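You operate a simulated robot arm through the tools that you are given. There is no shell and no other tool. Be economical: measure what you need, move in short steps, check, and stop when the job is done.

You run a simulated robot arm. Do the job below in one go: nothing can be reset, and whatever is moved stays where it is left.

Task
Fit the white light bar and green button cap, then press the cap till the lamps light.
Fine: clamp the power bank first.
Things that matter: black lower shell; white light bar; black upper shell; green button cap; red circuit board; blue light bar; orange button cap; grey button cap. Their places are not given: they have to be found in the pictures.

It is judged by the outcome, as a careful person would: the job done as asked, and still so three seconds after it is handed in. It fails if anything else is knocked over, pushed out of place, dropped, spilled or broken. Lids that push on must go on centred and level and be pressed home; caps that screw on are set level and turned clockwise until they are tight.

Robot
A 6-joint arm with a two-finger parallel gripper, fixed in place. Base frame: the origin is at the foot of the arm, x ahead of it, y to its left, z up; the work surface is at about z = 0.6. Readings come in cm, rad, newtons and seconds.
With the tool pointing down near the work surface it reaches from about 14 to 58 cm from the base axis. Its first joint turns from -1.152 to 1.152 rad. Payload 2.1 kg.
The TCP is the grasp point between the finger pads, 3 cm short of the fingertips. In the tool frame z runs along the fingers and y along their closing line. The gripper opens to 9.4 cm. The fingers are 2.8 cm wide and 1 cm thick; the gripper's body (5 by 9.6 cm) begins 5.5 cm behind the TCP.
Orientation is told as [roll, pitch, yaw] about the base's x, y, z axes, in that order, counted from this pose: with the fingers straight down and closing along the base's y, the tool's x points along the base's -x, its y along +y and its z along -z.

Tools
- The arm moves only by the tool nudge_tool. Its arguments are lists of equal length, an entry for each row: "travel": the shift along the base's x, y, z in units of 400 mm (1.0 is 400 mm), a list of three; "angular": the turn, a rotation vector about the base's x, y, z in units of 60 degrees (1.0 is 60 degrees), a list of three; "claw": the gripper command, from -1 (fully open) to 1 (shut), values between in proportion. In form: {"travel": [[x, y, z], ...], "angular": [[ax, ay, az], ...], "claw": [claw, ...]}. A call has 1 to 8 rows; each row is the pose to reach, as a shift and turn from the pose commanded when the call began. A call with a number of a shift or a turn outside -1 to 1 is refused whole. Each row takes 0.2 s and may step no farther than 5 cm and 0.15 rad from the row before; otherwise, or with a gripper value out of range, the whole call is refused. Where a pose cannot be reached the arm comes as near as it can. A force on the tool above 90 N (or 10 N above the force at the start of the call, whichever is more), or a blocked arm, ends the call early, and 0.2 s more pass. Each finger travels about 7.2 cm/s and halts on what it meets, pressing with about 27 N; the grip force reading is that of the motor and also rises with nothing between the fingers. The clock runs only during rows and for 0.2 s after the last one: add rows that repeat a pose to give the fingers time. It gives the time, the measured TCP pose, the force on the tool (base axes), the opening and the grip force at its end, in the units of the frame above (readings bear some noise).
- Cameras (640 x 400 px; columns grow to the right, rows downward): "scene" is fixed at [5.37, -36.62, 50.18]; the picture's right is [0.81, -0.58, 0.00], its down [-0.24, -0.34, -0.91] and it looks along [0.53, 0.74, -0.41] (base axes); focal length 362 px, centre (320, 200). "wrist" rides on the gripper at [7.6, 1.4, -10.2] in the tool frame; the picture's right is [-0.18, 0.98, 0.00], its down [-0.75, -0.14, -0.64] and it looks along [-0.63, -0.12, 0.77] (tool axes); focal length 243 px, centre (320, 200).
- camera(camera): a new picture of that camera. It takes no simulated time.
- locate(camera, pixels): for up to 12 pixels [column, row] of the newest picture of that camera ("zoom" is the newest enlarged one), the place [x, y, z] in the base frame of the surface seen there, good to about 0.2 cm. It takes no simulated time.
- zoom(camera, box): a new picture of the part [left, top, right, bottom] of that camera's present view, enlarged. It takes no simulated time.
- close_job(): hands the job in; it is judged then, once.

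Go step by step. Measure first, check grasps and placings, and put right what went wrong. The budget is 80 turns and 46 pictures, counting those below and the enlarged ones. Unless the task says otherwise, let go and move clear before handing in, and close with one line.

The tools are called after "Emit:" by a JSON object that holds its "api" and its "payload". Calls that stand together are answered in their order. nudge_tool: Moves the arm, as the interface text tells. Its arguments: {"type":"object","properties":{"travel":{"type":"array"},"angular":{"type":"array"},"claw":{"type":"array"}},"required":["travel","angular","claw"]} The other tools are called the same way: camera (camera) takes a picture; locate (camera, pixels) gives the place of the surface under pixels of a picture; zoom (camera, box) takes an enlarged picture of a part of a camera's view; close_job () hands the job in.

At the start:

```text
clock: 0.0
ee_pos: [32.28, 12.83, 33.97]
tcp_rot: [0.002, 0.0, 0.0]
contact_force: [0.3, -0.3, 0.4]
width: 9.4
grip_force: 0.1
```

scene: 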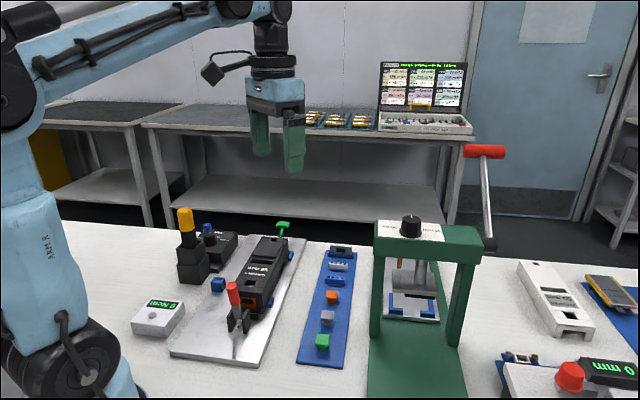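
wrist: 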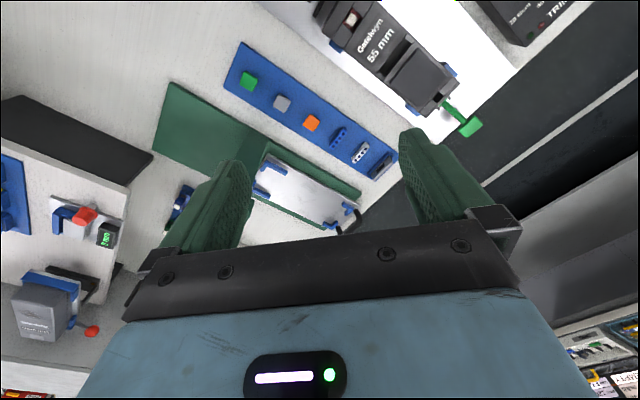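

The scene shows a plate with the dark device at about (262,275), a blue parts strip at (328,310) and a press at (415,300). I'll zoom in on the device and the strip.

Emit:
{"api": "zoom", "payload": {"camera": "scene", "box": [160, 200, 320, 370]}}

Emit:
{"api": "zoom", "payload": {"camera": "scene", "box": [290, 235, 370, 370]}}

Emit:
{"api": "zoom", "payload": {"camera": "wrist", "box": [220, 0, 540, 200]}}

```text
2.35 times, centred on (240, 285) of scene
```

zoom: 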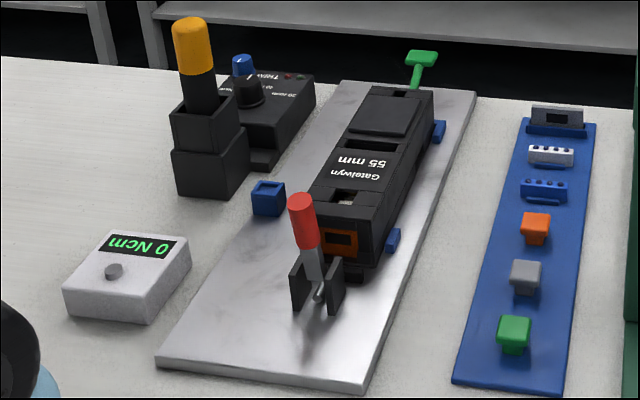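

```text
2.96 times, centred on (330, 302) of scene
```

zoom: 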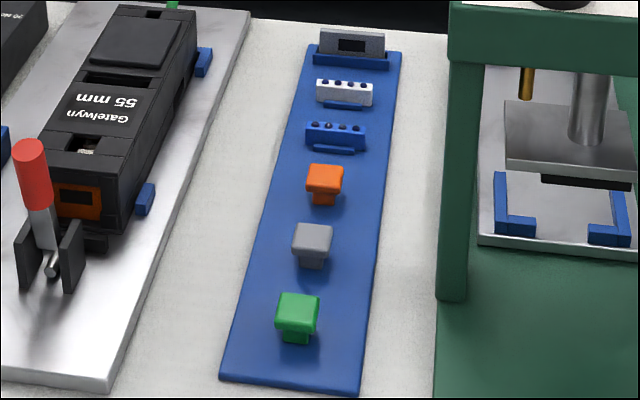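

```text
2.00 times, centred on (380, 100) of wrist
```

zoom: 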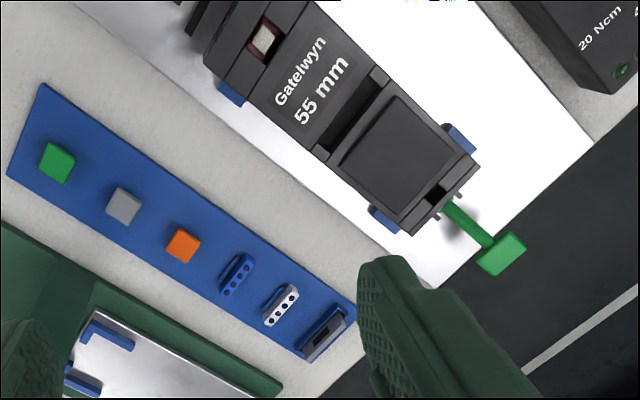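

The device's top has a small opening near the red handle and a wide slot near the far pad. I'll measure the main points.

Emit:
{"api": "zoom", "payload": {"camera": "scene", "box": [200, 220, 310, 345]}}

Emit:
{"api": "locate", "payload": {"camera": "scene", "pixels": [[231, 284], [235, 300], [240, 322], [232, 318], [245, 322], [239, 328], [246, 283], [262, 261], [282, 225], [322, 338], [338, 266], [225, 350]]}}

Emit:
{"api": "locate", "payload": {"camera": "wrist", "pixels": [[352, 19], [396, 48], [425, 70], [249, 81], [360, 153], [354, 158], [366, 147], [381, 165], [338, 138], [470, 127], [335, 47], [412, 106]]}}

```text
3.20 times, centred on (255, 282) of scene
```

zoom: 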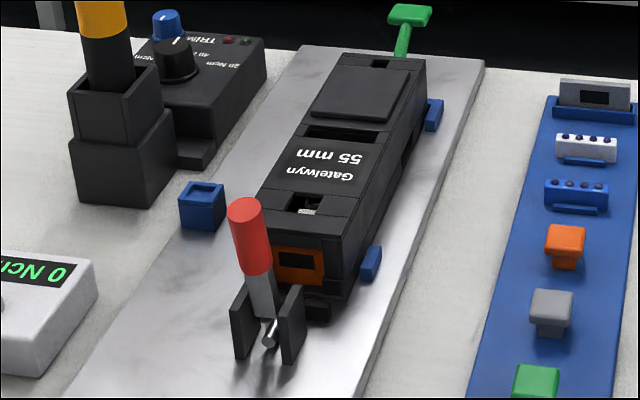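

```text
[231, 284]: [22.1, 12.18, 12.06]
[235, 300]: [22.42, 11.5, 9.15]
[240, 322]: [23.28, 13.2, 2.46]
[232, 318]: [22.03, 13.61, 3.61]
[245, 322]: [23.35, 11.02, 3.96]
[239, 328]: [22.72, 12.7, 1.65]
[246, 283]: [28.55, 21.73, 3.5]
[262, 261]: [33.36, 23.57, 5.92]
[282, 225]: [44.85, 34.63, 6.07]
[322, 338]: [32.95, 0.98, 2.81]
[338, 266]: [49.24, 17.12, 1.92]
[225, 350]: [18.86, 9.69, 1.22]
```

```text
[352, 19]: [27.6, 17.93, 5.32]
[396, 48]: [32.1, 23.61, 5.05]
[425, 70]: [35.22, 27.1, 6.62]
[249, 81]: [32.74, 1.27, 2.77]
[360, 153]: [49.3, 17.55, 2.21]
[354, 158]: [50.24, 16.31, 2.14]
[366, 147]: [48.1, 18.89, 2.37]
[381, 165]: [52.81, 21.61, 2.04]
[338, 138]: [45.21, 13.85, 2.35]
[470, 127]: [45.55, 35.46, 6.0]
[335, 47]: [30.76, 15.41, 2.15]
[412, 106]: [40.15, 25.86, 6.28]
```

The parts strip and the device both run at about 45° in base axes, with the bars lying across. I'll yaw the tool +45° and drop down to look along the strip.

Emit:
{"api": "nudge_tool", "payload": {"travel": [[-0.018, -0.037, -0.037], [-0.036, -0.073, -0.073], [-0.053, -0.11, -0.11], [-0.071, -0.147, -0.147], [-0.089, -0.183, -0.183], [-0.107, -0.22, -0.22]], "angular": [[0, 0, 0.125], [0, 0, 0.25], [0, 0, 0.375], [0, 0, 0.5], [0, 0, 0.625], [0, 0, 0.75]], "claw": [-1, -1, -1, -1, -1, -1]}}

Emit:
{"api": "camera", "payload": {"camera": "wrist"}}

```text
clock: 1.4
ee_pos: [27.74, 3.9, 25.34]
tcp_rot: [0.002, 0.0, 0.788]
contact_force: [-0.3, 0.5, 1.3]
width: 9.4
grip_force: 0.0
```

```text
39 pictures are left
```

wrist: 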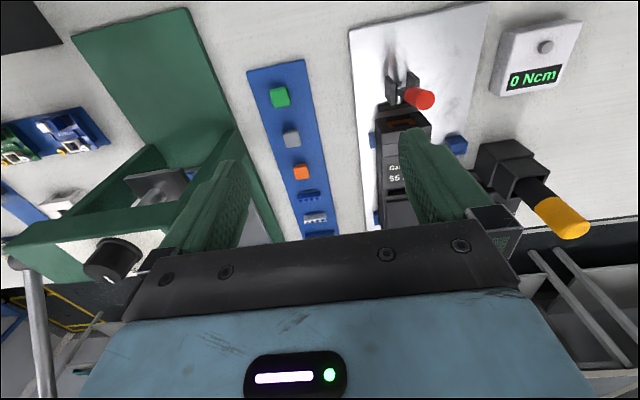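

In this view the picture's top is nearer the base, so to see the device clearly the tool must go beyond it. I'll check heights first and move over the device's far half.

Emit:
{"api": "locate", "payload": {"camera": "wrist", "pixels": [[560, 215], [110, 260], [280, 95], [291, 137], [301, 170], [308, 195], [314, 218], [300, 218], [327, 218], [420, 98], [200, 160], [190, 15]]}}

Emit:
{"api": "nudge_tool", "payload": {"travel": [[0.06, 0.1, 0], [0.12, 0.2, 0], [0.18, 0.3, 0], [0.22, 0.4, 0], [0.26, 0.5, 0], [0.26, 0.55, 0]], "angular": [[0, 0, 0], [0, 0, 0], [0, 0, 0], [0, 0, 0], [0, 0, 0], [0, 0, 0]], "claw": [-1, -1, -1, -1, -1, -1]}}

Emit:
{"api": "camera", "payload": {"camera": "wrist"}}

```text
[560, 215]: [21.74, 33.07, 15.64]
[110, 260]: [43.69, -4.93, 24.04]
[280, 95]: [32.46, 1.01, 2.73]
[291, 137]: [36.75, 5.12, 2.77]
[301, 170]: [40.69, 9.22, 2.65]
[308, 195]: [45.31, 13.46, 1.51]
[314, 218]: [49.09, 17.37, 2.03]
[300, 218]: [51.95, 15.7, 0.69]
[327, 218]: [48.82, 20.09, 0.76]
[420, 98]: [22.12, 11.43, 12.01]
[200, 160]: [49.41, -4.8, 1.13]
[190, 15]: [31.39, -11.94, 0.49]
```

```text
clock: 2.8
ee_pos: [38.68, 25.79, 25.25]
tcp_rot: [0.001, 0.0, 0.785]
contact_force: [-0.1, 0.1, 0.4]
width: 9.39
grip_force: 0.1
```

```text
38 pictures are left
```

wrist: 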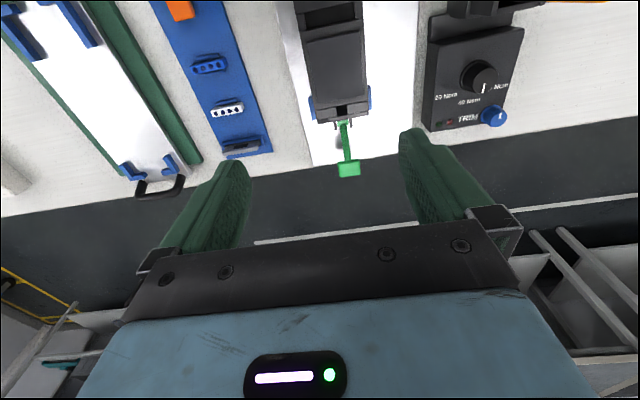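

I've gone too far; backing up about 11 cm along the device axis.

Emit:
{"api": "nudge_tool", "payload": {"travel": [[-0.06, -0.06, 0], [-0.12, -0.12, 0], [-0.18, -0.18, 0], [-0.22, -0.22, 0]], "angular": [[0, 0, 0], [0, 0, 0], [0, 0, 0], [0, 0, 0]], "claw": [-1, -1, -1, -1]}}

Emit:
{"api": "camera", "payload": {"camera": "wrist"}}

Emit:
{"api": "zoom", "payload": {"camera": "wrist", "box": [220, 0, 420, 210]}}

```text
clock: 3.8
ee_pos: [29.75, 17.18, 25.08]
tcp_rot: [0.001, 0.001, 0.785]
contact_force: [1.2, -0.1, 0.6]
width: 9.4
grip_force: 0.1
```

```text
37 pictures are left
```

wrist: 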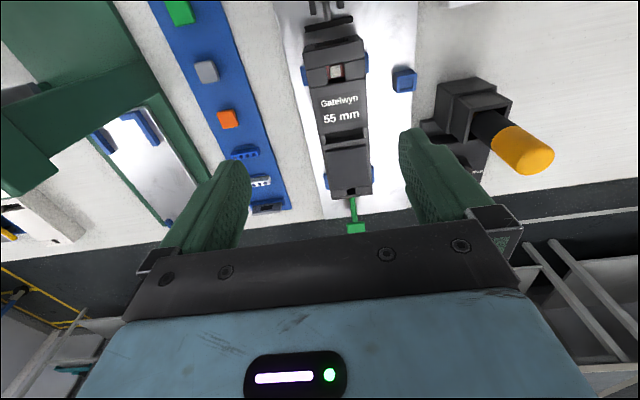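

```text
1.90 times, centred on (320, 105) of wrist
```

zoom: 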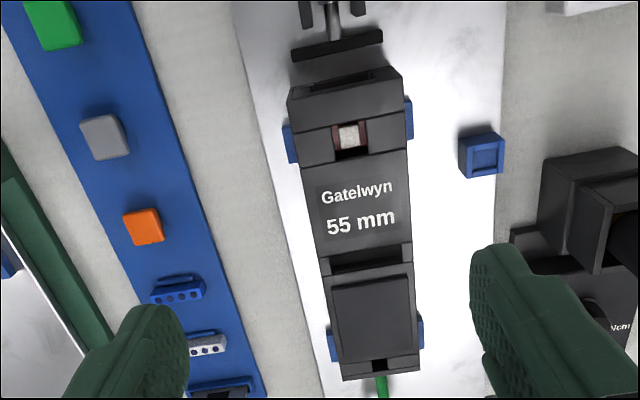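

The top shows a square switch hole at zoom (350,137) and a cross slot at zoom (370,258); the clamp pad at (336,42) stands clear of the device. Measuring those.

Emit:
{"api": "locate", "payload": {"camera": "zoom", "pixels": [[350, 137], [336, 137], [368, 137], [352, 124], [352, 150], [323, 266], [412, 250], [370, 258], [368, 252], [370, 268], [336, 45], [370, 305]]}}

Emit:
{"api": "locate", "payload": {"camera": "wrist", "pixels": [[335, 26], [330, 15], [328, 4], [306, 40], [355, 36], [318, 85], [368, 70], [345, 198], [355, 228], [305, 75], [370, 185], [404, 78]]}}

Emit:
{"api": "zoom", "payload": {"camera": "wrist", "box": [290, 0, 380, 110]}}

Emit:
{"api": "zoom", "payload": {"camera": "wrist", "box": [300, 105, 390, 235]}}

```text
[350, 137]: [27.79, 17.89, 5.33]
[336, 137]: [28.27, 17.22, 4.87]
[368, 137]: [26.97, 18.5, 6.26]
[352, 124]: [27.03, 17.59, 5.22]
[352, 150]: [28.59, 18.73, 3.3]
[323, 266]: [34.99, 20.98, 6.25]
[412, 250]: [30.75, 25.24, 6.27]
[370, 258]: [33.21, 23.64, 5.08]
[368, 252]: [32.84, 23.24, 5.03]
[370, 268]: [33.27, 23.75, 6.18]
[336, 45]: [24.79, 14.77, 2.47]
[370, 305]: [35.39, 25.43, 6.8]
```

```text
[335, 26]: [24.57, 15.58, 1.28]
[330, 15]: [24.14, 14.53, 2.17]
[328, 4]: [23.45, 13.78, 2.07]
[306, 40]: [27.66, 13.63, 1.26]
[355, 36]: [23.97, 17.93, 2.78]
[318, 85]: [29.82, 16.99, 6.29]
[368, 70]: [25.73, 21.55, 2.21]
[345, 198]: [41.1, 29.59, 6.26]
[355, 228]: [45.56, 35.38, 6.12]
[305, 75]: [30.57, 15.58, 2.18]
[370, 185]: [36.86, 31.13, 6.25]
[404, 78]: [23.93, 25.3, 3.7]
```

```text
3.64 times, centred on (335, 55) of wrist
```

zoom: 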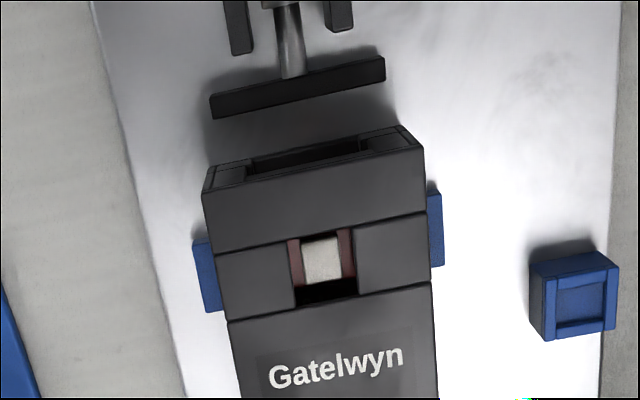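

```text
3.08 times, centred on (345, 170) of wrist
```

zoom: 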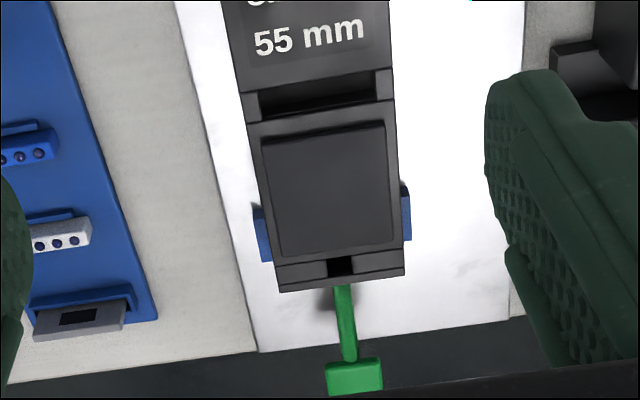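

The pad gap to the device is about 1.5 cm, so the clamp is open. I'll look closely at the clamp to see how the handle works.

Emit:
{"api": "zoom", "payload": {"camera": "scene", "box": [210, 270, 280, 345]}}

Emit:
{"api": "locate", "payload": {"camera": "zoom", "pixels": [[215, 80], [240, 140], [255, 200], [262, 240], [275, 330], [240, 250], [325, 260], [330, 180], [300, 260], [290, 370], [350, 240], [420, 245]]}}

```text
5.33 times, centred on (245, 308) of scene
```

zoom: 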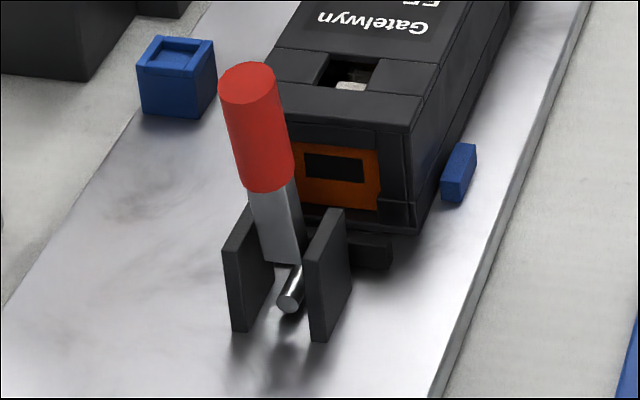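

```text
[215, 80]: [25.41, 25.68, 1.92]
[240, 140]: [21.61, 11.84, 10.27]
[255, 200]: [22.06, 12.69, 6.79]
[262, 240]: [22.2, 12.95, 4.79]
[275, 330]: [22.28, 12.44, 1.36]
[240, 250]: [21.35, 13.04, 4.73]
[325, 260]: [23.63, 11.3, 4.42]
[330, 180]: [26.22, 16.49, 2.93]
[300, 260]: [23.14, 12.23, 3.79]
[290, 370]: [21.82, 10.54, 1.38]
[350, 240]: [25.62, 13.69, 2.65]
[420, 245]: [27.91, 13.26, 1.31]
```

The handle stands nearly upright, leaning slightly back, from about (22.9,13.2,4) to (22.3,12.4,12). I'll lower the fingers astride it.

Emit:
{"api": "nudge_tool", "payload": {"travel": [[-0.09, -0.06, -0.05], [-0.183, -0.118, -0.1], [-0.183, -0.118, -0.2], [-0.183, -0.118, -0.3], [-0.183, -0.118, -0.345], [-0.183, -0.118, -0.345]], "angular": [[0, 0, 0], [0, 0, 0], [0, 0, 0], [0, 0, 0], [0, 0, 0], [0, 0, 0]], "claw": [-0.3, -0.3, -0.3, -0.3, -0.3, -0.3]}}

Emit:
{"api": "zoom", "payload": {"camera": "scene", "box": [160, 180, 320, 360]}}

Emit:
{"api": "zoom", "payload": {"camera": "wrist", "box": [200, 60, 440, 260]}}

```text
clock: 5.2
ee_pos: [22.41, 12.48, 11.27]
tcp_rot: [0.002, 0.001, 0.787]
contact_force: [0.4, 0.6, -1.2]
width: 6.1
grip_force: 0.1
```

```text
2.22 times, centred on (240, 270) of scene
```

zoom: 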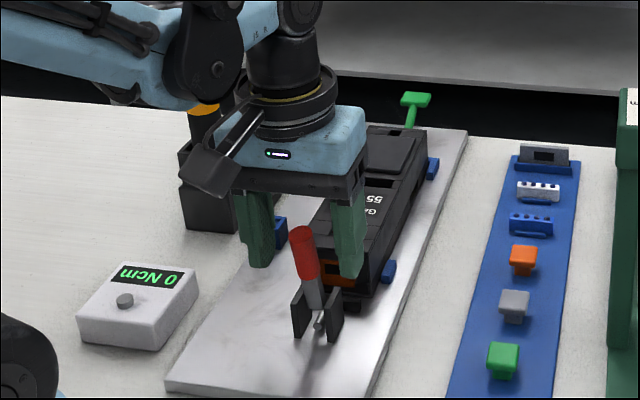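

```text
2.00 times, centred on (320, 160) of wrist
```

zoom: 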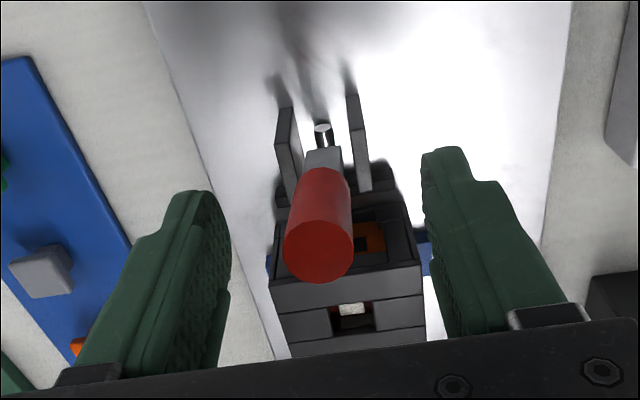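

The handle's top at wrist zoom (320,240) is centred between the pads. Closing on it.

Emit:
{"api": "nudge_tool", "payload": {"travel": [[0, 0, 0], [0, 0, 0], [0, 0, 0], [0, 0, 0]], "angular": [[0, 0, 0], [0, 0, 0], [0, 0, 0], [0, 0, 0]], "claw": [0.3, 0.6, 0.6, 0.6]}}

```text
clock: 6.2
ee_pos: [22.46, 12.48, 11.17]
tcp_rot: [0.002, -0.001, 0.786]
contact_force: [-2.4, 1.1, -1.9]
width: 2.06
grip_force: 1.4
```

Gripped lightly at 2.06 cm. Trying a small swing back toward the base.

Emit:
{"api": "nudge_tool", "payload": {"travel": [[-0.01, -0.01, 0], [-0.02, -0.02, 0], [-0.03, -0.03, 0], [-0.04, -0.04, -0.003]], "angular": [[0, 0, 0], [0, 0, 0], [0, 0, 0], [0, 0, 0]], "claw": [0.6, 0.6, 0.6, 0.6]}}

Emit:
{"api": "zoom", "payload": {"camera": "scene", "box": [200, 250, 290, 350]}}

```text
clock: 7.2
ee_pos: [20.78, 10.8, 11.28]
tcp_rot: [0.002, -0.002, 0.787]
contact_force: [5.1, -1.9, -0.3]
width: 2.13
grip_force: 2.0
```

```text
4.00 times, centred on (245, 300) of scene
```

zoom: 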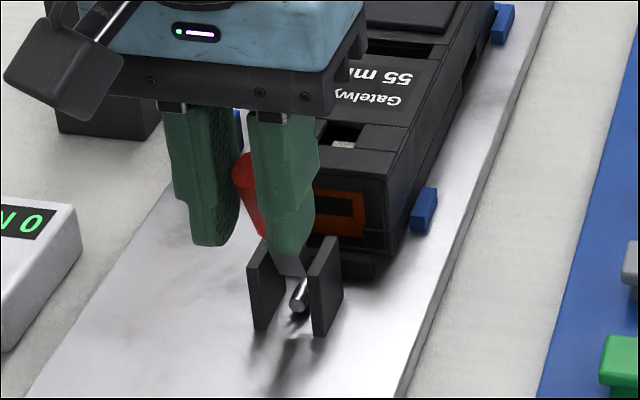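

The handle at zoom (250,190) is hidden behind the finger; checking with the wrist camera whether it followed.

Emit:
{"api": "zoom", "payload": {"camera": "wrist", "box": [200, 60, 440, 260]}}

```text
2.00 times, centred on (320, 160) of wrist
```

zoom: 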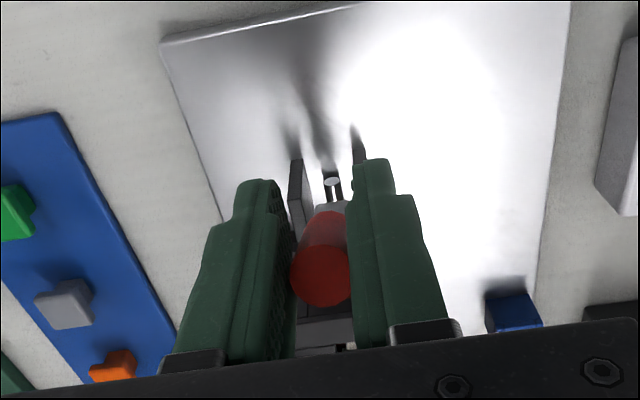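

The handle slid between the pads rather than following, so it seems not to swing that way. I'll return and try forward.

Emit:
{"api": "nudge_tool", "payload": {"travel": [[0.015, 0.015, 0], [0.03, 0.03, 0], [0.042, 0.042, 0.0], [0.055, 0.055, 0.0], [0.07, 0.07, 0.0], [0.08, 0.08, 0]], "angular": [[0, 0, 0], [0, 0, 0], [0, 0, 0], [0, 0, 0], [0, 0, 0], [0, 0, 0]], "claw": [0.6, 0.6, 0.8, 0.8, 0.8, 0.8]}}

Emit:
{"api": "zoom", "payload": {"camera": "wrist", "box": [200, 60, 440, 260]}}

Emit:
{"api": "zoom", "payload": {"camera": "scene", "box": [200, 250, 290, 350]}}

```text
clock: 8.3
ee_pos: [22.33, 12.42, 11.01]
tcp_rot: [-0.001, 0.044, 0.782]
contact_force: [-13.6, -18.0, 5.1]
width: 1.8
grip_force: 45.2
stopped in row 5: the force on the tool passed its limit (the readings are from after the stop); the commanded pose is now the measured one
```

```text
2.00 times, centred on (320, 160) of wrist
```

zoom: 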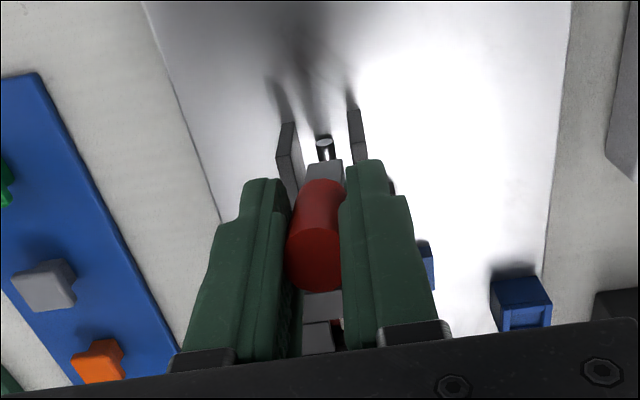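

```text
4.00 times, centred on (245, 300) of scene
```

zoom: 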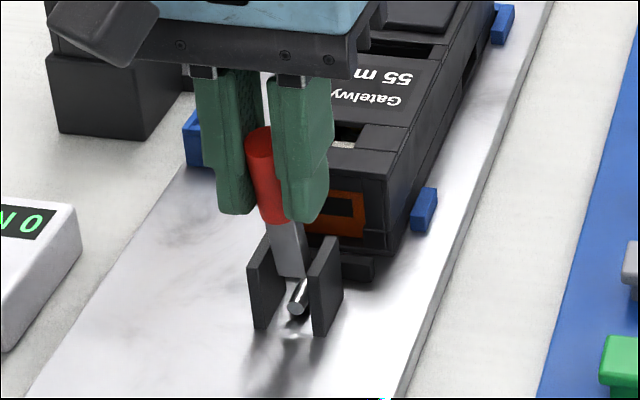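

Forward is blocked right at the handle's starting place (force −18 N). I'll pull back with the firm grip now held.

Emit:
{"api": "nudge_tool", "payload": {"travel": [[-0.01, -0.01, -0.002], [-0.02, -0.02, -0.005], [-0.03, -0.03, -0.01], [-0.04, -0.04, -0.015], [-0.05, -0.05, -0.022]], "angular": [[0, 0, 0], [0, 0, 0], [0, 0, 0], [0, 0, 0], [0, 0, 0]], "claw": [0.9, 0.9, 0.9, 0.9, 0.9]}}

Emit:
{"api": "zoom", "payload": {"camera": "wrist", "box": [200, 60, 440, 260]}}

Emit:
{"api": "zoom", "payload": {"camera": "scene", "box": [200, 250, 290, 350]}}

```text
clock: 9.5
ee_pos: [20.57, 10.61, 10.17]
tcp_rot: [0.002, 0.031, 0.785]
contact_force: [5.3, 16.4, 18.8]
width: 1.81
grip_force: 44.3
```

```text
2.00 times, centred on (320, 160) of wrist
```

zoom: 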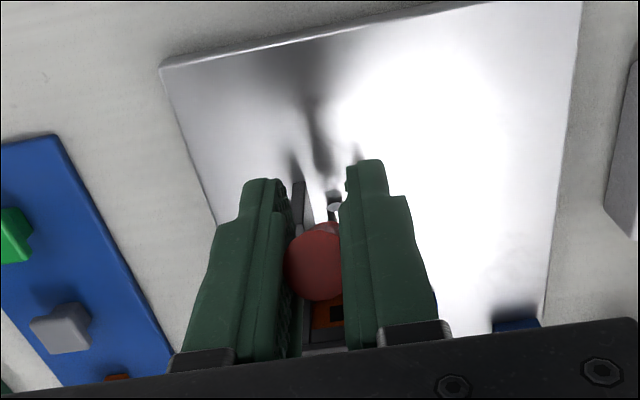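

```text
4.00 times, centred on (245, 300) of scene
```

zoom: 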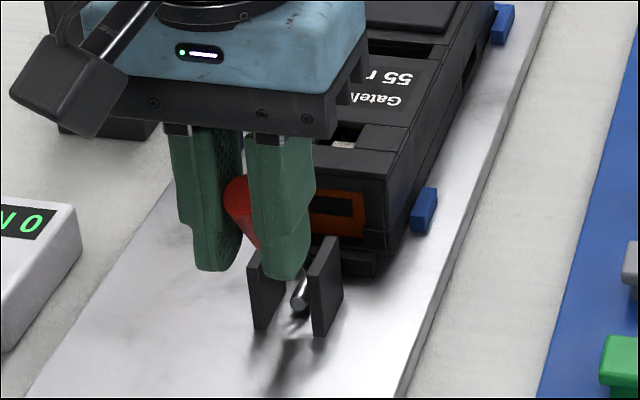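

The handle is now following back, its end seen face-on at wrist zoom (315,262). Continuing along the arc.

Emit:
{"api": "nudge_tool", "payload": {"travel": [[-0.012, -0.012, -0.01], [-0.023, -0.023, -0.021], [-0.032, -0.032, -0.034], [-0.044, -0.044, -0.053], [-0.053, -0.053, -0.073], [-0.058, -0.058, -0.086], [-0.061, -0.061, -0.097]], "angular": [[0, 0, 0], [0, 0, 0], [0, 0, 0], [0, 0, 0], [0, 0, 0], [0, 0, 0], [0, 0, 0]], "claw": [0.9, 0.9, 0.9, 0.9, 0.9, 0.9, 0.9]}}

Emit:
{"api": "zoom", "payload": {"camera": "scene", "box": [200, 250, 290, 350]}}

```text
clock: 11.1
ee_pos: [17.97, 8.07, 6.26]
tcp_rot: [-0.002, 0.038, 0.781]
contact_force: [8.2, -3.8, 6.2]
width: 1.79
grip_force: 29.1
```

```text
4.00 times, centred on (245, 300) of scene
```

zoom: 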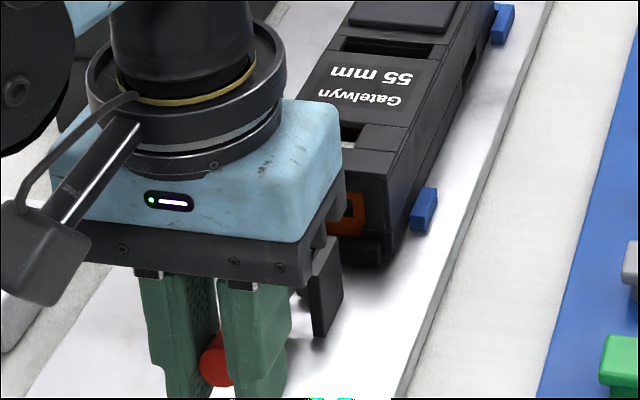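

The handle is well over and the end at (215,365) is low. Continuing down to about 80°.

Emit:
{"api": "nudge_tool", "payload": {"travel": [[-0.004, -0.004, -0.012], [-0.007, -0.007, -0.024], [-0.008, -0.008, -0.036], [-0.008, -0.008, -0.036]], "angular": [[0, 0, 0], [0, 0, 0], [0, 0, 0], [0, 0, 0]], "claw": [0.9, 0.9, 0.9, 0.9]}}

Emit:
{"api": "zoom", "payload": {"camera": "wrist", "box": [200, 60, 440, 260]}}

```text
clock: 11.9
ee_pos: [17.68, 7.98, 5.21]
tcp_rot: [0.005, 0.04, 0.783]
contact_force: [-3.5, -1.2, 34.2]
width: 1.79
grip_force: 45.0
stopped in row 4: the force on the tool passed its limit (the readings are from after the stop); the commanded pose is now the measured one
```

```text
2.00 times, centred on (320, 160) of wrist
```

zoom: 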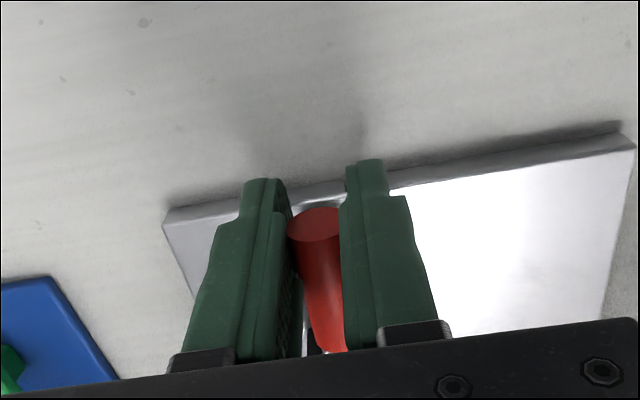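

Blocked at z = 5.2 with 34 N upward, probably the clamp's end stop. Releasing and lifting to look.

Emit:
{"api": "nudge_tool", "payload": {"travel": [[0, 0, 0], [0, 0, 0], [0, 0, 0.06], [0, 0, 0.15], [0.0, 0.0, 0.27], [0.1, 0.05, 0.35]], "angular": [[0, 0, 0], [0, 0, 0], [0, 0, 0], [0, 0, 0], [0, 0, 0], [0, 0, 0]], "claw": [-0.2, -0.2, -0.2, -0.2, -0.2, -0.2]}}

Emit:
{"api": "zoom", "payload": {"camera": "scene", "box": [190, 230, 310, 360]}}

```text
refused: row 6 steps farther than a row can; nothing moved
```

```text
3.08 times, centred on (250, 295) of scene
```

zoom: 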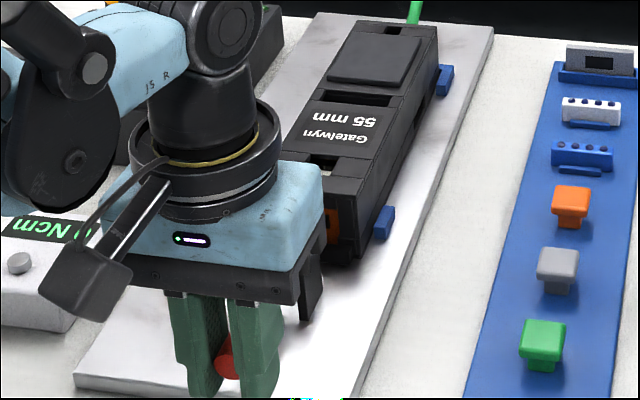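

Emit:
{"api": "nudge_tool", "payload": {"travel": [[0, 0, 0], [0, 0, 0], [0, 0, 0.06], [0, 0, 0.15], [0.0, 0.0, 0.25], [0, 0, 0.35], [0.05, -0.05, 0.4], [0.1, -0.1, 0.4]], "angular": [[0, 0, 0], [0, 0, 0], [0, 0, 0], [0, 0, 0], [0, 0, 0], [0, 0, 0], [0, 0, 0], [0, 0, 0]], "claw": [-0.2, -0.2, -0.2, -0.2, -0.2, -0.2, -0.2, -0.2]}}

Emit:
{"api": "zoom", "payload": {"camera": "scene", "box": [190, 230, 310, 360]}}

Emit:
{"api": "camera", "payload": {"camera": "wrist"}}

```text
clock: 13.8
ee_pos: [21.74, 3.91, 21.08]
tcp_rot: [0.005, 0.038, 0.781]
contact_force: [-0.2, 0.1, -0.2]
width: 5.63
grip_force: 0.0
```

```text
3.08 times, centred on (250, 295) of scene
```

zoom: 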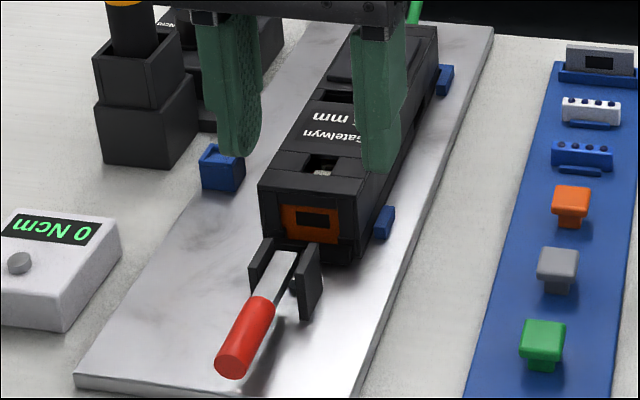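

```text
20 pictures are left
```

wrist: 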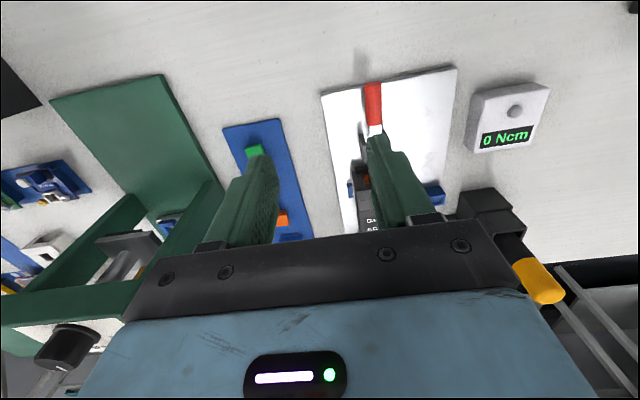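

The handle now lies back at zoom (245,335). I'll check its angle and the pad position.

Emit:
{"api": "locate", "payload": {"camera": "zoom", "pixels": [[228, 360], [250, 320], [278, 262], [265, 225], [320, 243], [325, 248], [270, 258], [310, 285], [322, 168], [390, 90]]}}

```text
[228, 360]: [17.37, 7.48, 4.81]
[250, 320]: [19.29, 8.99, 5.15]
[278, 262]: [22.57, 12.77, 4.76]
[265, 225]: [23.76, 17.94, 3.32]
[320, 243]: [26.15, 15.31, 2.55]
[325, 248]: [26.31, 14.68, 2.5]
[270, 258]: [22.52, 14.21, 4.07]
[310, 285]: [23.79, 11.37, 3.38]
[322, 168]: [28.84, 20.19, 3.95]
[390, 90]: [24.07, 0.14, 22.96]
```

The handle lies level (z ≈ 4.8–5.1 along it) and the pad has moved to about (26.2,15.0), against the shell. Next the white bar; I'll check how close the press is to it.

Emit:
{"api": "locate", "payload": {"camera": "scene", "pixels": [[376, 328], [376, 240], [372, 228], [330, 266], [345, 266], [339, 261], [339, 270], [366, 300], [382, 258], [336, 282]]}}

Emit:
{"api": "nudge_tool", "payload": {"travel": [[0.09, 0.06, 0], [0.18, 0.12, 0], [0.27, 0.18, 0], [0.36, 0.21, 0], [0.45, 0.24, 0], [0.54, 0.27, -0.03], [0.62, 0.3, -0.08]], "angular": [[0.022, -0.029, 0.004], [0.022, -0.029, 0.004], [0.022, -0.029, 0.004], [0.022, -0.029, 0.004], [0.022, -0.029, 0.004], [0.022, -0.029, 0.004], [0.022, -0.029, 0.004]], "claw": [-0.2, -0.2, -0.2, -0.2, -0.2, -0.2, -0.2]}}

```text
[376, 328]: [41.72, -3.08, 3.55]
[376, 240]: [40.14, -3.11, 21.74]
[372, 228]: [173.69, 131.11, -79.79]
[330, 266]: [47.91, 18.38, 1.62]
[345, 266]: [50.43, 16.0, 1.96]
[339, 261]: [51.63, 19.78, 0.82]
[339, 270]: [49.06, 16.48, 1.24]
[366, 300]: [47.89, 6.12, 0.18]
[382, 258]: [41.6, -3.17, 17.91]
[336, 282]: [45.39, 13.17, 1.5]
```

```text
clock: 15.3
ee_pos: [46.65, 15.89, 17.67]
tcp_rot: [-0.001, 0.0, 0.787]
contact_force: [0.4, -0.6, 0.3]
width: 5.66
grip_force: 0.1
```

The bar spans (47.9,18.4) to (50.4,16.0), so it is 3.5 cm long with its centre about (49.2,17.2). Looking from the wrist here.

Emit:
{"api": "zoom", "payload": {"camera": "wrist", "box": [250, 70, 390, 230]}}

```text
2.50 times, centred on (320, 150) of wrist
```

zoom: 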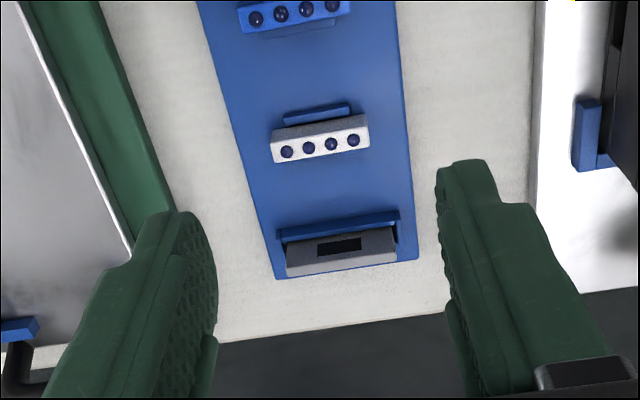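

The bar's lamp dots face up, with a blue ridge on its base side. Before gripping, I'll look closely at the device's slot while the arm is out of the way.

Emit:
{"api": "zoom", "payload": {"camera": "scene", "box": [235, 240, 295, 290]}}

Emit:
{"api": "locate", "payload": {"camera": "zoom", "pixels": [[218, 165], [225, 175], [390, 185], [300, 165], [300, 180], [370, 185], [300, 155], [300, 195], [380, 170], [120, 365], [180, 375], [150, 350]]}}

```text
8.00 times, centred on (265, 265) of scene
```

zoom: 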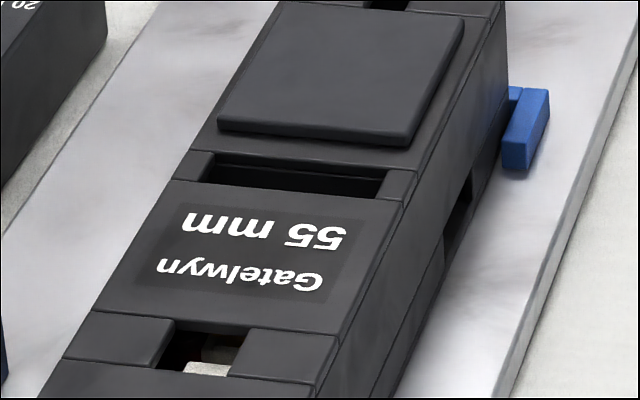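

```text
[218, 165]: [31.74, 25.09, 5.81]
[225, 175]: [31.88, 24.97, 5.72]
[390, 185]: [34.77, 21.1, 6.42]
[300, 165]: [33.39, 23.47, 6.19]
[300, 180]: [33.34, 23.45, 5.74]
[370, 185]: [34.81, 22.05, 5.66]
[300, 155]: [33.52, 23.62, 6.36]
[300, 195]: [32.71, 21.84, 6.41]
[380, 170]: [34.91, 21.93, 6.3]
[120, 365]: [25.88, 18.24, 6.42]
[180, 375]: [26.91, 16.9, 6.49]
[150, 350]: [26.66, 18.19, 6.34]
```

The slot is about 4.7 cm long and the bar about 4.4 cm by scale, so it fits crosswise as it lies. I'll hover low over the bar with a wider opening.

Emit:
{"api": "nudge_tool", "payload": {"travel": [[0.03, 0.015, -0.08], [0.059, 0.033, -0.16], [0.059, 0.033, -0.24], [0.059, 0.033, -0.24]], "angular": [[0, 0, 0], [0, 0, 0], [0, 0, 0], [0, 0, 0]], "claw": [-0.45, -0.45, -0.45, -0.45]}}

Emit:
{"api": "zoom", "payload": {"camera": "wrist", "box": [220, 100, 420, 240]}}

```text
clock: 16.4
ee_pos: [49.14, 17.05, 8.15]
tcp_rot: [-0.003, 0.001, 0.787]
contact_force: [0.6, 0.8, 0.2]
width: 6.83
grip_force: 0.1
```

```text
2.86 times, centred on (320, 170) of wrist
```

zoom: 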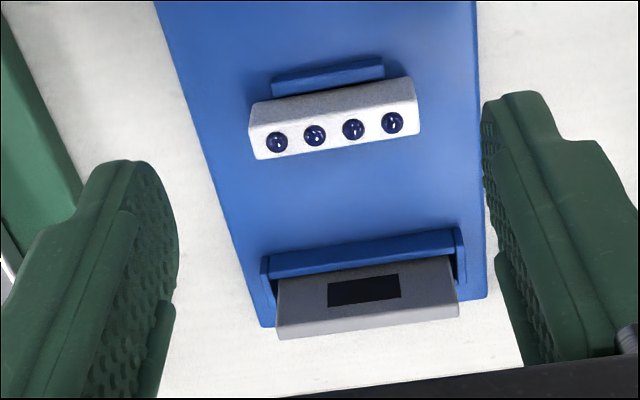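

Emit:
{"api": "locate", "payload": {"camera": "zoom", "pixels": [[258, 145], [415, 117], [335, 118], [338, 143], [254, 120], [412, 92], [333, 92], [335, 107], [340, 175], [380, 75], [275, 140], [393, 118]]}}

```text
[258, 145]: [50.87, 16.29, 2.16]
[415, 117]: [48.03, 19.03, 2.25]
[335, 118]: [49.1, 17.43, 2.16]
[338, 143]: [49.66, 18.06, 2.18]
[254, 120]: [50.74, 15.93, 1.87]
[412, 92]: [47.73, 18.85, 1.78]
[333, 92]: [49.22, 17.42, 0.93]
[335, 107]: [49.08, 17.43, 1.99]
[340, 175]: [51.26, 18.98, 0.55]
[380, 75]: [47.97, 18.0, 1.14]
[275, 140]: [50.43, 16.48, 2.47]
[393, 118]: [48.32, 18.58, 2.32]
```

Bar centre is about (49.46,17.64), top z 2.17, length ~4 cm. Descending to grip its upper 6 mm by the ends, slightly toward the base side.

Emit:
{"api": "nudge_tool", "payload": {"travel": [[0.004, 0.007, -0.04], [0.004, 0.007, -0.08], [0.004, 0.007, -0.089], [0.004, 0.007, -0.089], [0.004, 0.007, -0.089], [0.004, 0.007, -0.089], [0.004, 0.007, -0.089]], "angular": [[0, 0, 0], [0, 0, 0], [0, 0, 0], [0, 0, 0], [0, 0, 0], [0, 0, 0], [0, 0, 0]], "claw": [-0.45, -0.45, -0.45, 0, 0.3, 0.5, 0.5]}}

```text
clock: 17.9
ee_pos: [49.23, 17.44, 4.72]
tcp_rot: [-0.002, 0.0, 0.787]
contact_force: [-1.2, 0.2, -0.4]
width: 4.23
grip_force: 26.6
```

Gripped at 4.23 cm. Lifting and carrying toward the slot.

Emit:
{"api": "nudge_tool", "payload": {"travel": [[0, 0, 0.08], [0, 0, 0.18], [0, 0, 0.25], [-0.1, 0.033, 0.25], [-0.2, 0.066, 0.25], [-0.3, 0.1, 0.25], [-0.4, 0.133, 0.22], [-0.414, 0.137, 0.18]], "angular": [[0, 0, 0], [0, 0, 0], [0, 0, 0], [0, 0, 0], [0, 0, 0], [0, 0, 0], [0, 0, 0], [0, 0, 0]], "claw": [0.5, 0.5, 0.5, 0.5, 0.5, 0.5, 0.5, 0.5]}}

Emit:
{"api": "zoom", "payload": {"camera": "wrist", "box": [220, 80, 420, 240]}}

```text
clock: 19.8
ee_pos: [32.51, 23.01, 12.0]
tcp_rot: [-0.001, 0.0, 0.785]
contact_force: [-0.5, 0.1, 1.3]
width: 4.23
grip_force: 27.5
```

```text
2.50 times, centred on (320, 160) of wrist
```

zoom: 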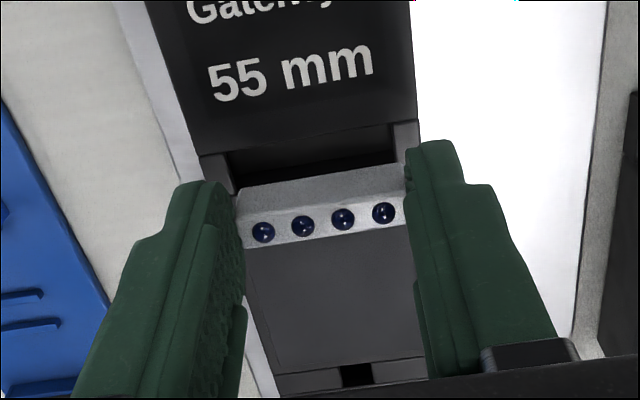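

The slot's near edge runs from zoom (230,156) to (393,125) just behind the held bar. Measuring both.

Emit:
{"api": "locate", "payload": {"camera": "zoom", "pixels": [[229, 152], [310, 136], [392, 122], [200, 155], [418, 120], [240, 180], [398, 150], [238, 215], [402, 195], [320, 178], [325, 225], [310, 145]]}}

```text
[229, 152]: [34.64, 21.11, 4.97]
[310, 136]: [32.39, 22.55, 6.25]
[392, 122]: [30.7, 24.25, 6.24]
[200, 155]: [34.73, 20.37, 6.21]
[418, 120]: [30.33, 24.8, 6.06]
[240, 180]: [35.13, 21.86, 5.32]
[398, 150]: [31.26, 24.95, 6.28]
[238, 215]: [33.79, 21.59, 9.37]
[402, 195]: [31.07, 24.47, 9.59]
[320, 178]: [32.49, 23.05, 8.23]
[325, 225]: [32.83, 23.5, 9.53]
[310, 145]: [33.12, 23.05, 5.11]
```

The slot spans s≈38.85–40.3 along the axis and its centre sits about 1.6 mm to the right of the held bar. Correcting and lowering slowly.

Emit:
{"api": "nudge_tool", "payload": {"travel": [[0.002, -0.004, 0], [0.002, -0.004, -0.02], [0.002, -0.004, -0.035], [0.002, -0.004, -0.045], [0.002, -0.004, -0.052], [0.002, -0.004, -0.058]], "angular": [[0, 0, 0], [0, 0, 0], [0, 0, 0], [0, 0, 0], [0, 0, 0], [0, 0, 0]], "claw": [0.5, 0.5, 0.5, 0.5, 0.5, 0.5]}}

Emit:
{"api": "zoom", "payload": {"camera": "wrist", "box": [220, 80, 420, 240]}}

```text
clock: 21.1
ee_pos: [32.48, 22.95, 9.42]
tcp_rot: [-0.004, -0.002, 0.788]
contact_force: [1.4, -0.6, 0.2]
width: 4.22
grip_force: 26.9
```

```text
2.50 times, centred on (320, 160) of wrist
```

zoom: 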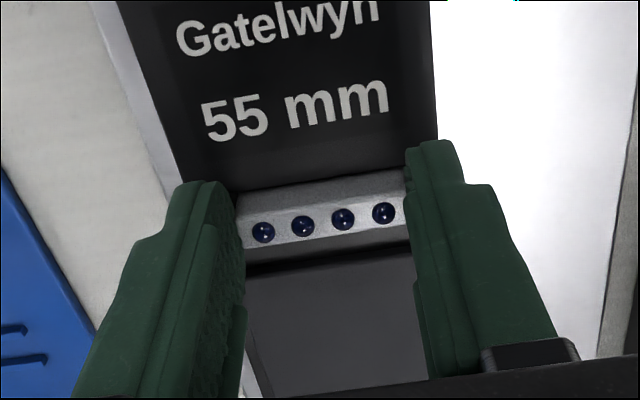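

No contact force at TCP z 9.42, with the bar about 7 mm inside the slot. Releasing and lifting a little to look.

Emit:
{"api": "nudge_tool", "payload": {"travel": [[0, 0, 0], [0, 0, 0], [0, 0, 0.05], [-0.01, -0.01, 0.1], [-0.01, -0.01, 0.1]], "angular": [[0, 0, 0], [0, 0, 0], [0, 0, 0], [0, 0, 0], [0, 0, 0]], "claw": [-0.1, -0.2, -0.2, -0.2, -0.2]}}

Emit:
{"api": "zoom", "payload": {"camera": "wrist", "box": [220, 80, 420, 240]}}

Emit:
{"api": "locate", "payload": {"camera": "zoom", "pixels": [[250, 190], [395, 165], [320, 165], [322, 185], [325, 210], [320, 150], [330, 240], [260, 150], [390, 130]]}}

```text
clock: 22.4
ee_pos: [32.17, 22.5, 13.58]
tcp_rot: [-0.001, 0.001, 0.788]
contact_force: [-0.2, -0.8, -0.1]
width: 5.61
grip_force: 0.0
```

```text
2.50 times, centred on (320, 160) of wrist
```

zoom: 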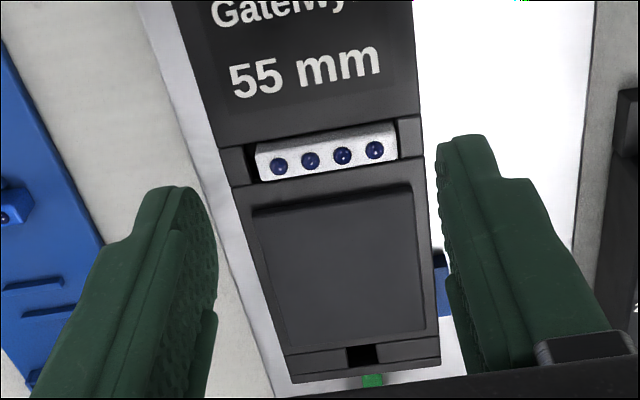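

```text
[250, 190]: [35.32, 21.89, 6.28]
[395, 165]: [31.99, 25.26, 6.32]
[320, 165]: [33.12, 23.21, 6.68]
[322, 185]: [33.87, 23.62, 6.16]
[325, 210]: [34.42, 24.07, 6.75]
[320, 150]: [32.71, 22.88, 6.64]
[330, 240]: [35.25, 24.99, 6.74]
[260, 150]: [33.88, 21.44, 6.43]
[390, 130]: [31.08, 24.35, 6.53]
```

The bar is in the slot, level, with its top about 3.5 mm proud (z 6.66). I'll close the fingers and press it home.

Emit:
{"api": "nudge_tool", "payload": {"travel": [[0.013, 0.013, 0], [0.013, 0.013, 0], [0.013, 0.013, -0.05], [0.013, 0.013, -0.09], [0.013, 0.013, -0.1], [0.013, 0.013, -0.106], [0.013, 0.013, -0.112], [0.013, 0.013, -0.118]], "angular": [[0, 0, 0], [0, 0, 0], [0, 0, 0], [0, 0, 0], [0, 0, 0], [0, 0, 0], [0, 0, 0], [0, 0, 0]], "claw": [0.5, 1, 1, 1, 1, 1, 1, 1]}}

```text
clock: 24.1
ee_pos: [32.8, 23.05, 9.42]
tcp_rot: [0.0, 0.005, 0.787]
contact_force: [-2.5, -0.2, 41.1]
width: 0.0
grip_force: 26.7
stopped in row 8: the force on the tool passed its limit (the readings are from after the stop); the commanded pose is now the measured one
```

The push was stopped by force at tip z ≈ 6.4. Lifting to check the bar.

Emit:
{"api": "nudge_tool", "payload": {"travel": [[0, 0, 0.05], [-0.01, -0.01, 0.1], [-0.02, -0.02, 0.13]], "angular": [[0, 0, 0], [0, 0, 0], [0, 0, 0]], "claw": [1, 0, -0.3]}}

Emit:
{"api": "zoom", "payload": {"camera": "wrist", "box": [220, 80, 420, 240]}}

Emit:
{"api": "locate", "payload": {"camera": "zoom", "pixels": [[265, 160], [320, 150], [320, 140], [395, 135], [310, 120], [330, 200], [330, 175], [310, 160]]}}

```text
clock: 24.9
ee_pos: [31.91, 22.28, 14.55]
tcp_rot: [0.0, 0.001, 0.787]
contact_force: [1.6, -0.8, 0.0]
width: 6.09
grip_force: 0.0
```

```text
2.50 times, centred on (320, 160) of wrist
```

zoom: 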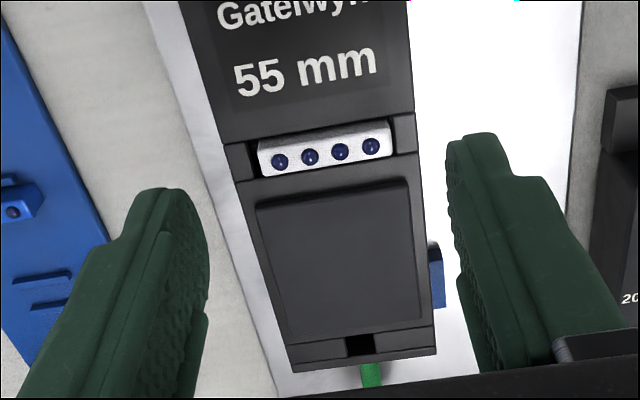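

```text
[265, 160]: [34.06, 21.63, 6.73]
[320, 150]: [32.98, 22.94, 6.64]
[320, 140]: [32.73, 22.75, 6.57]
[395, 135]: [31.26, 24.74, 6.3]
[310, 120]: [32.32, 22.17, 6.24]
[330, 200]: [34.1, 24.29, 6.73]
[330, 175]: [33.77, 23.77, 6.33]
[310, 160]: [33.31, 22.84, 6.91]
```

The bar looks level and nearly flush, touched at tip z 6.42. I'll go over to the green cap and inspect both from there.

Emit:
{"api": "nudge_tool", "payload": {"travel": [[0.004, -0.1, 0], [0.008, -0.2, 0], [0.012, -0.3, 0], [0.016, -0.4, 0], [0.02, -0.5, -0.05], [0.02, -0.53, -0.12], [0.02, -0.53, -0.14]], "angular": [[0, 0, 0], [0, 0, 0], [0, 0, 0], [0, 0, 0], [0, 0, 0], [0, 0, 0], [0, 0, 0]], "claw": [-0.1, -0.1, -0.1, -0.1, -0.1, -0.1, -0.1]}}

Emit:
{"api": "zoom", "payload": {"camera": "wrist", "box": [220, 100, 420, 240]}}

Emit:
{"api": "locate", "payload": {"camera": "zoom", "pixels": [[280, 130], [300, 130], [360, 130], [320, 110], [320, 130], [320, 150], [340, 130], [320, 90], [330, 170]]}}

```text
clock: 26.5
ee_pos: [32.65, 0.95, 8.97]
tcp_rot: [0.0, 0.002, 0.788]
contact_force: [-0.6, 0.1, 1.0]
width: 5.16
grip_force: 0.0
```

```text
2.86 times, centred on (320, 170) of wrist
```

zoom: 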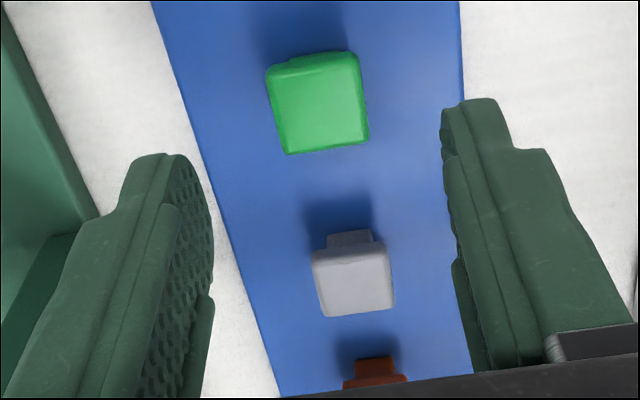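

```text
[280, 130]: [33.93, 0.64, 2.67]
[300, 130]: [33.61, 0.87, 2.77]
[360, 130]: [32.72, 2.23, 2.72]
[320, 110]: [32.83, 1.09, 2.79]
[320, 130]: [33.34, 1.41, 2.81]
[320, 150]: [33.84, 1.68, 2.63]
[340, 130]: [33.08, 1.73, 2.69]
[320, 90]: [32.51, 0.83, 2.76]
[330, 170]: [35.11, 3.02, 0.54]
```

The green cap's top centre is about (32.75,1.05,2.75), ~2.2 cm square, aligned with the fingers. Descending to grip its head.

Emit:
{"api": "nudge_tool", "payload": {"travel": [[0.0025, 0.0025, -0.05], [0.0025, 0.0025, -0.09], [0.0025, 0.0025, -0.102], [0.0025, 0.0025, -0.102], [0.0025, 0.0025, -0.102], [0.0025, 0.0025, -0.102], [0.0025, 0.0025, -0.102]], "angular": [[0, 0, 0], [0, 0, 0], [0, 0, 0], [0, 0, 0], [0, 0, 0], [0, 0, 0], [0, 0, 0]], "claw": [-0.1, -0.1, -0.1, 0.3, 0.7, 0.8, 0.8]}}

Emit:
{"api": "zoom", "payload": {"camera": "scene", "box": [230, 240, 300, 290]}}

Emit:
{"api": "locate", "payload": {"camera": "zoom", "pixels": [[180, 330], [210, 350], [120, 330], [220, 330]]}}

```text
clock: 28.1
ee_pos: [32.77, 1.21, 4.88]
tcp_rot: [0.0, 0.001, 0.787]
contact_force: [-0.1, 0.1, -0.3]
width: 2.21
grip_force: 26.5
```

```text
8.00 times, centred on (265, 265) of scene
```

zoom: 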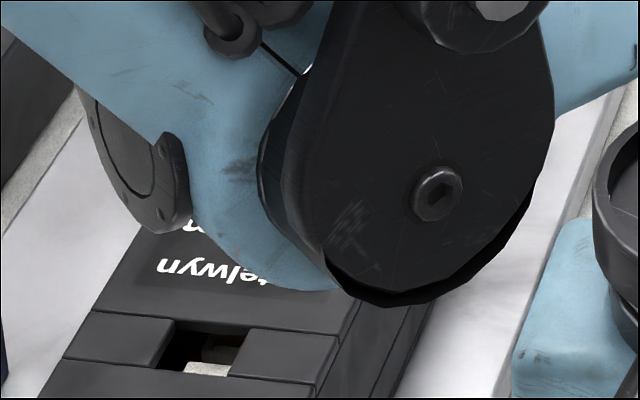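

```text
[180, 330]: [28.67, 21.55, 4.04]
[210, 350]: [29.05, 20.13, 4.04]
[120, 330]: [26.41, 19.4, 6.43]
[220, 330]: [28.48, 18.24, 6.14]
```

Cap gripped at 2.21 cm. Lifting and carrying to just beyond the hole so that I can measure the hole with the wrist camera.

Emit:
{"api": "nudge_tool", "payload": {"travel": [[0, 0, 0.08], [0, 0, 0.18], [-0.01, 0.08, 0.22], [-0.025, 0.18, 0.22], [-0.04, 0.28, 0.22], [-0.06, 0.38, 0.22], [-0.08, 0.465, 0.22], [-0.08, 0.465, 0.22]], "angular": [[0, 0, 0], [0, 0, 0], [0, 0, 0], [0, 0, 0], [0, 0, 0], [0, 0, 0], [0, 0, 0], [0, 0, 0]], "claw": [0.8, 0.8, 0.8, 0.8, 0.8, 0.8, 0.8, 0.8]}}

Emit:
{"api": "zoom", "payload": {"camera": "wrist", "box": [240, 60, 400, 240]}}

```text
clock: 29.9
ee_pos: [29.48, 19.77, 13.47]
tcp_rot: [0.0, 0.001, 0.787]
contact_force: [0.4, 1.0, -0.6]
width: 2.21
grip_force: 26.9
```

```text
2.22 times, centred on (320, 150) of wrist
```

zoom: 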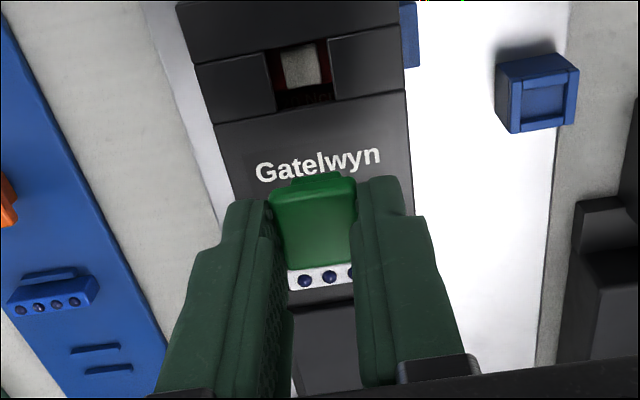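

Emit:
{"api": "locate", "payload": {"camera": "zoom", "pixels": [[300, 45], [300, 65], [300, 85], [298, 115], [300, 102], [262, 75], [335, 65], [255, 55], [330, 95], [315, 190], [312, 230], [315, 180]]}}

```text
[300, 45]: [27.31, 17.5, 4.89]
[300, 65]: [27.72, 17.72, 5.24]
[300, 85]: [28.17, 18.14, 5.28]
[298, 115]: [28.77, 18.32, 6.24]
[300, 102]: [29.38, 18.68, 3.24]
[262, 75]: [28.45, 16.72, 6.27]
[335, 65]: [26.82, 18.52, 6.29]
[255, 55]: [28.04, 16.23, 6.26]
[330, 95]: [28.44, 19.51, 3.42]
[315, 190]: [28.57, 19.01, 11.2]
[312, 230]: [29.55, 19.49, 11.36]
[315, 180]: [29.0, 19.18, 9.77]
```

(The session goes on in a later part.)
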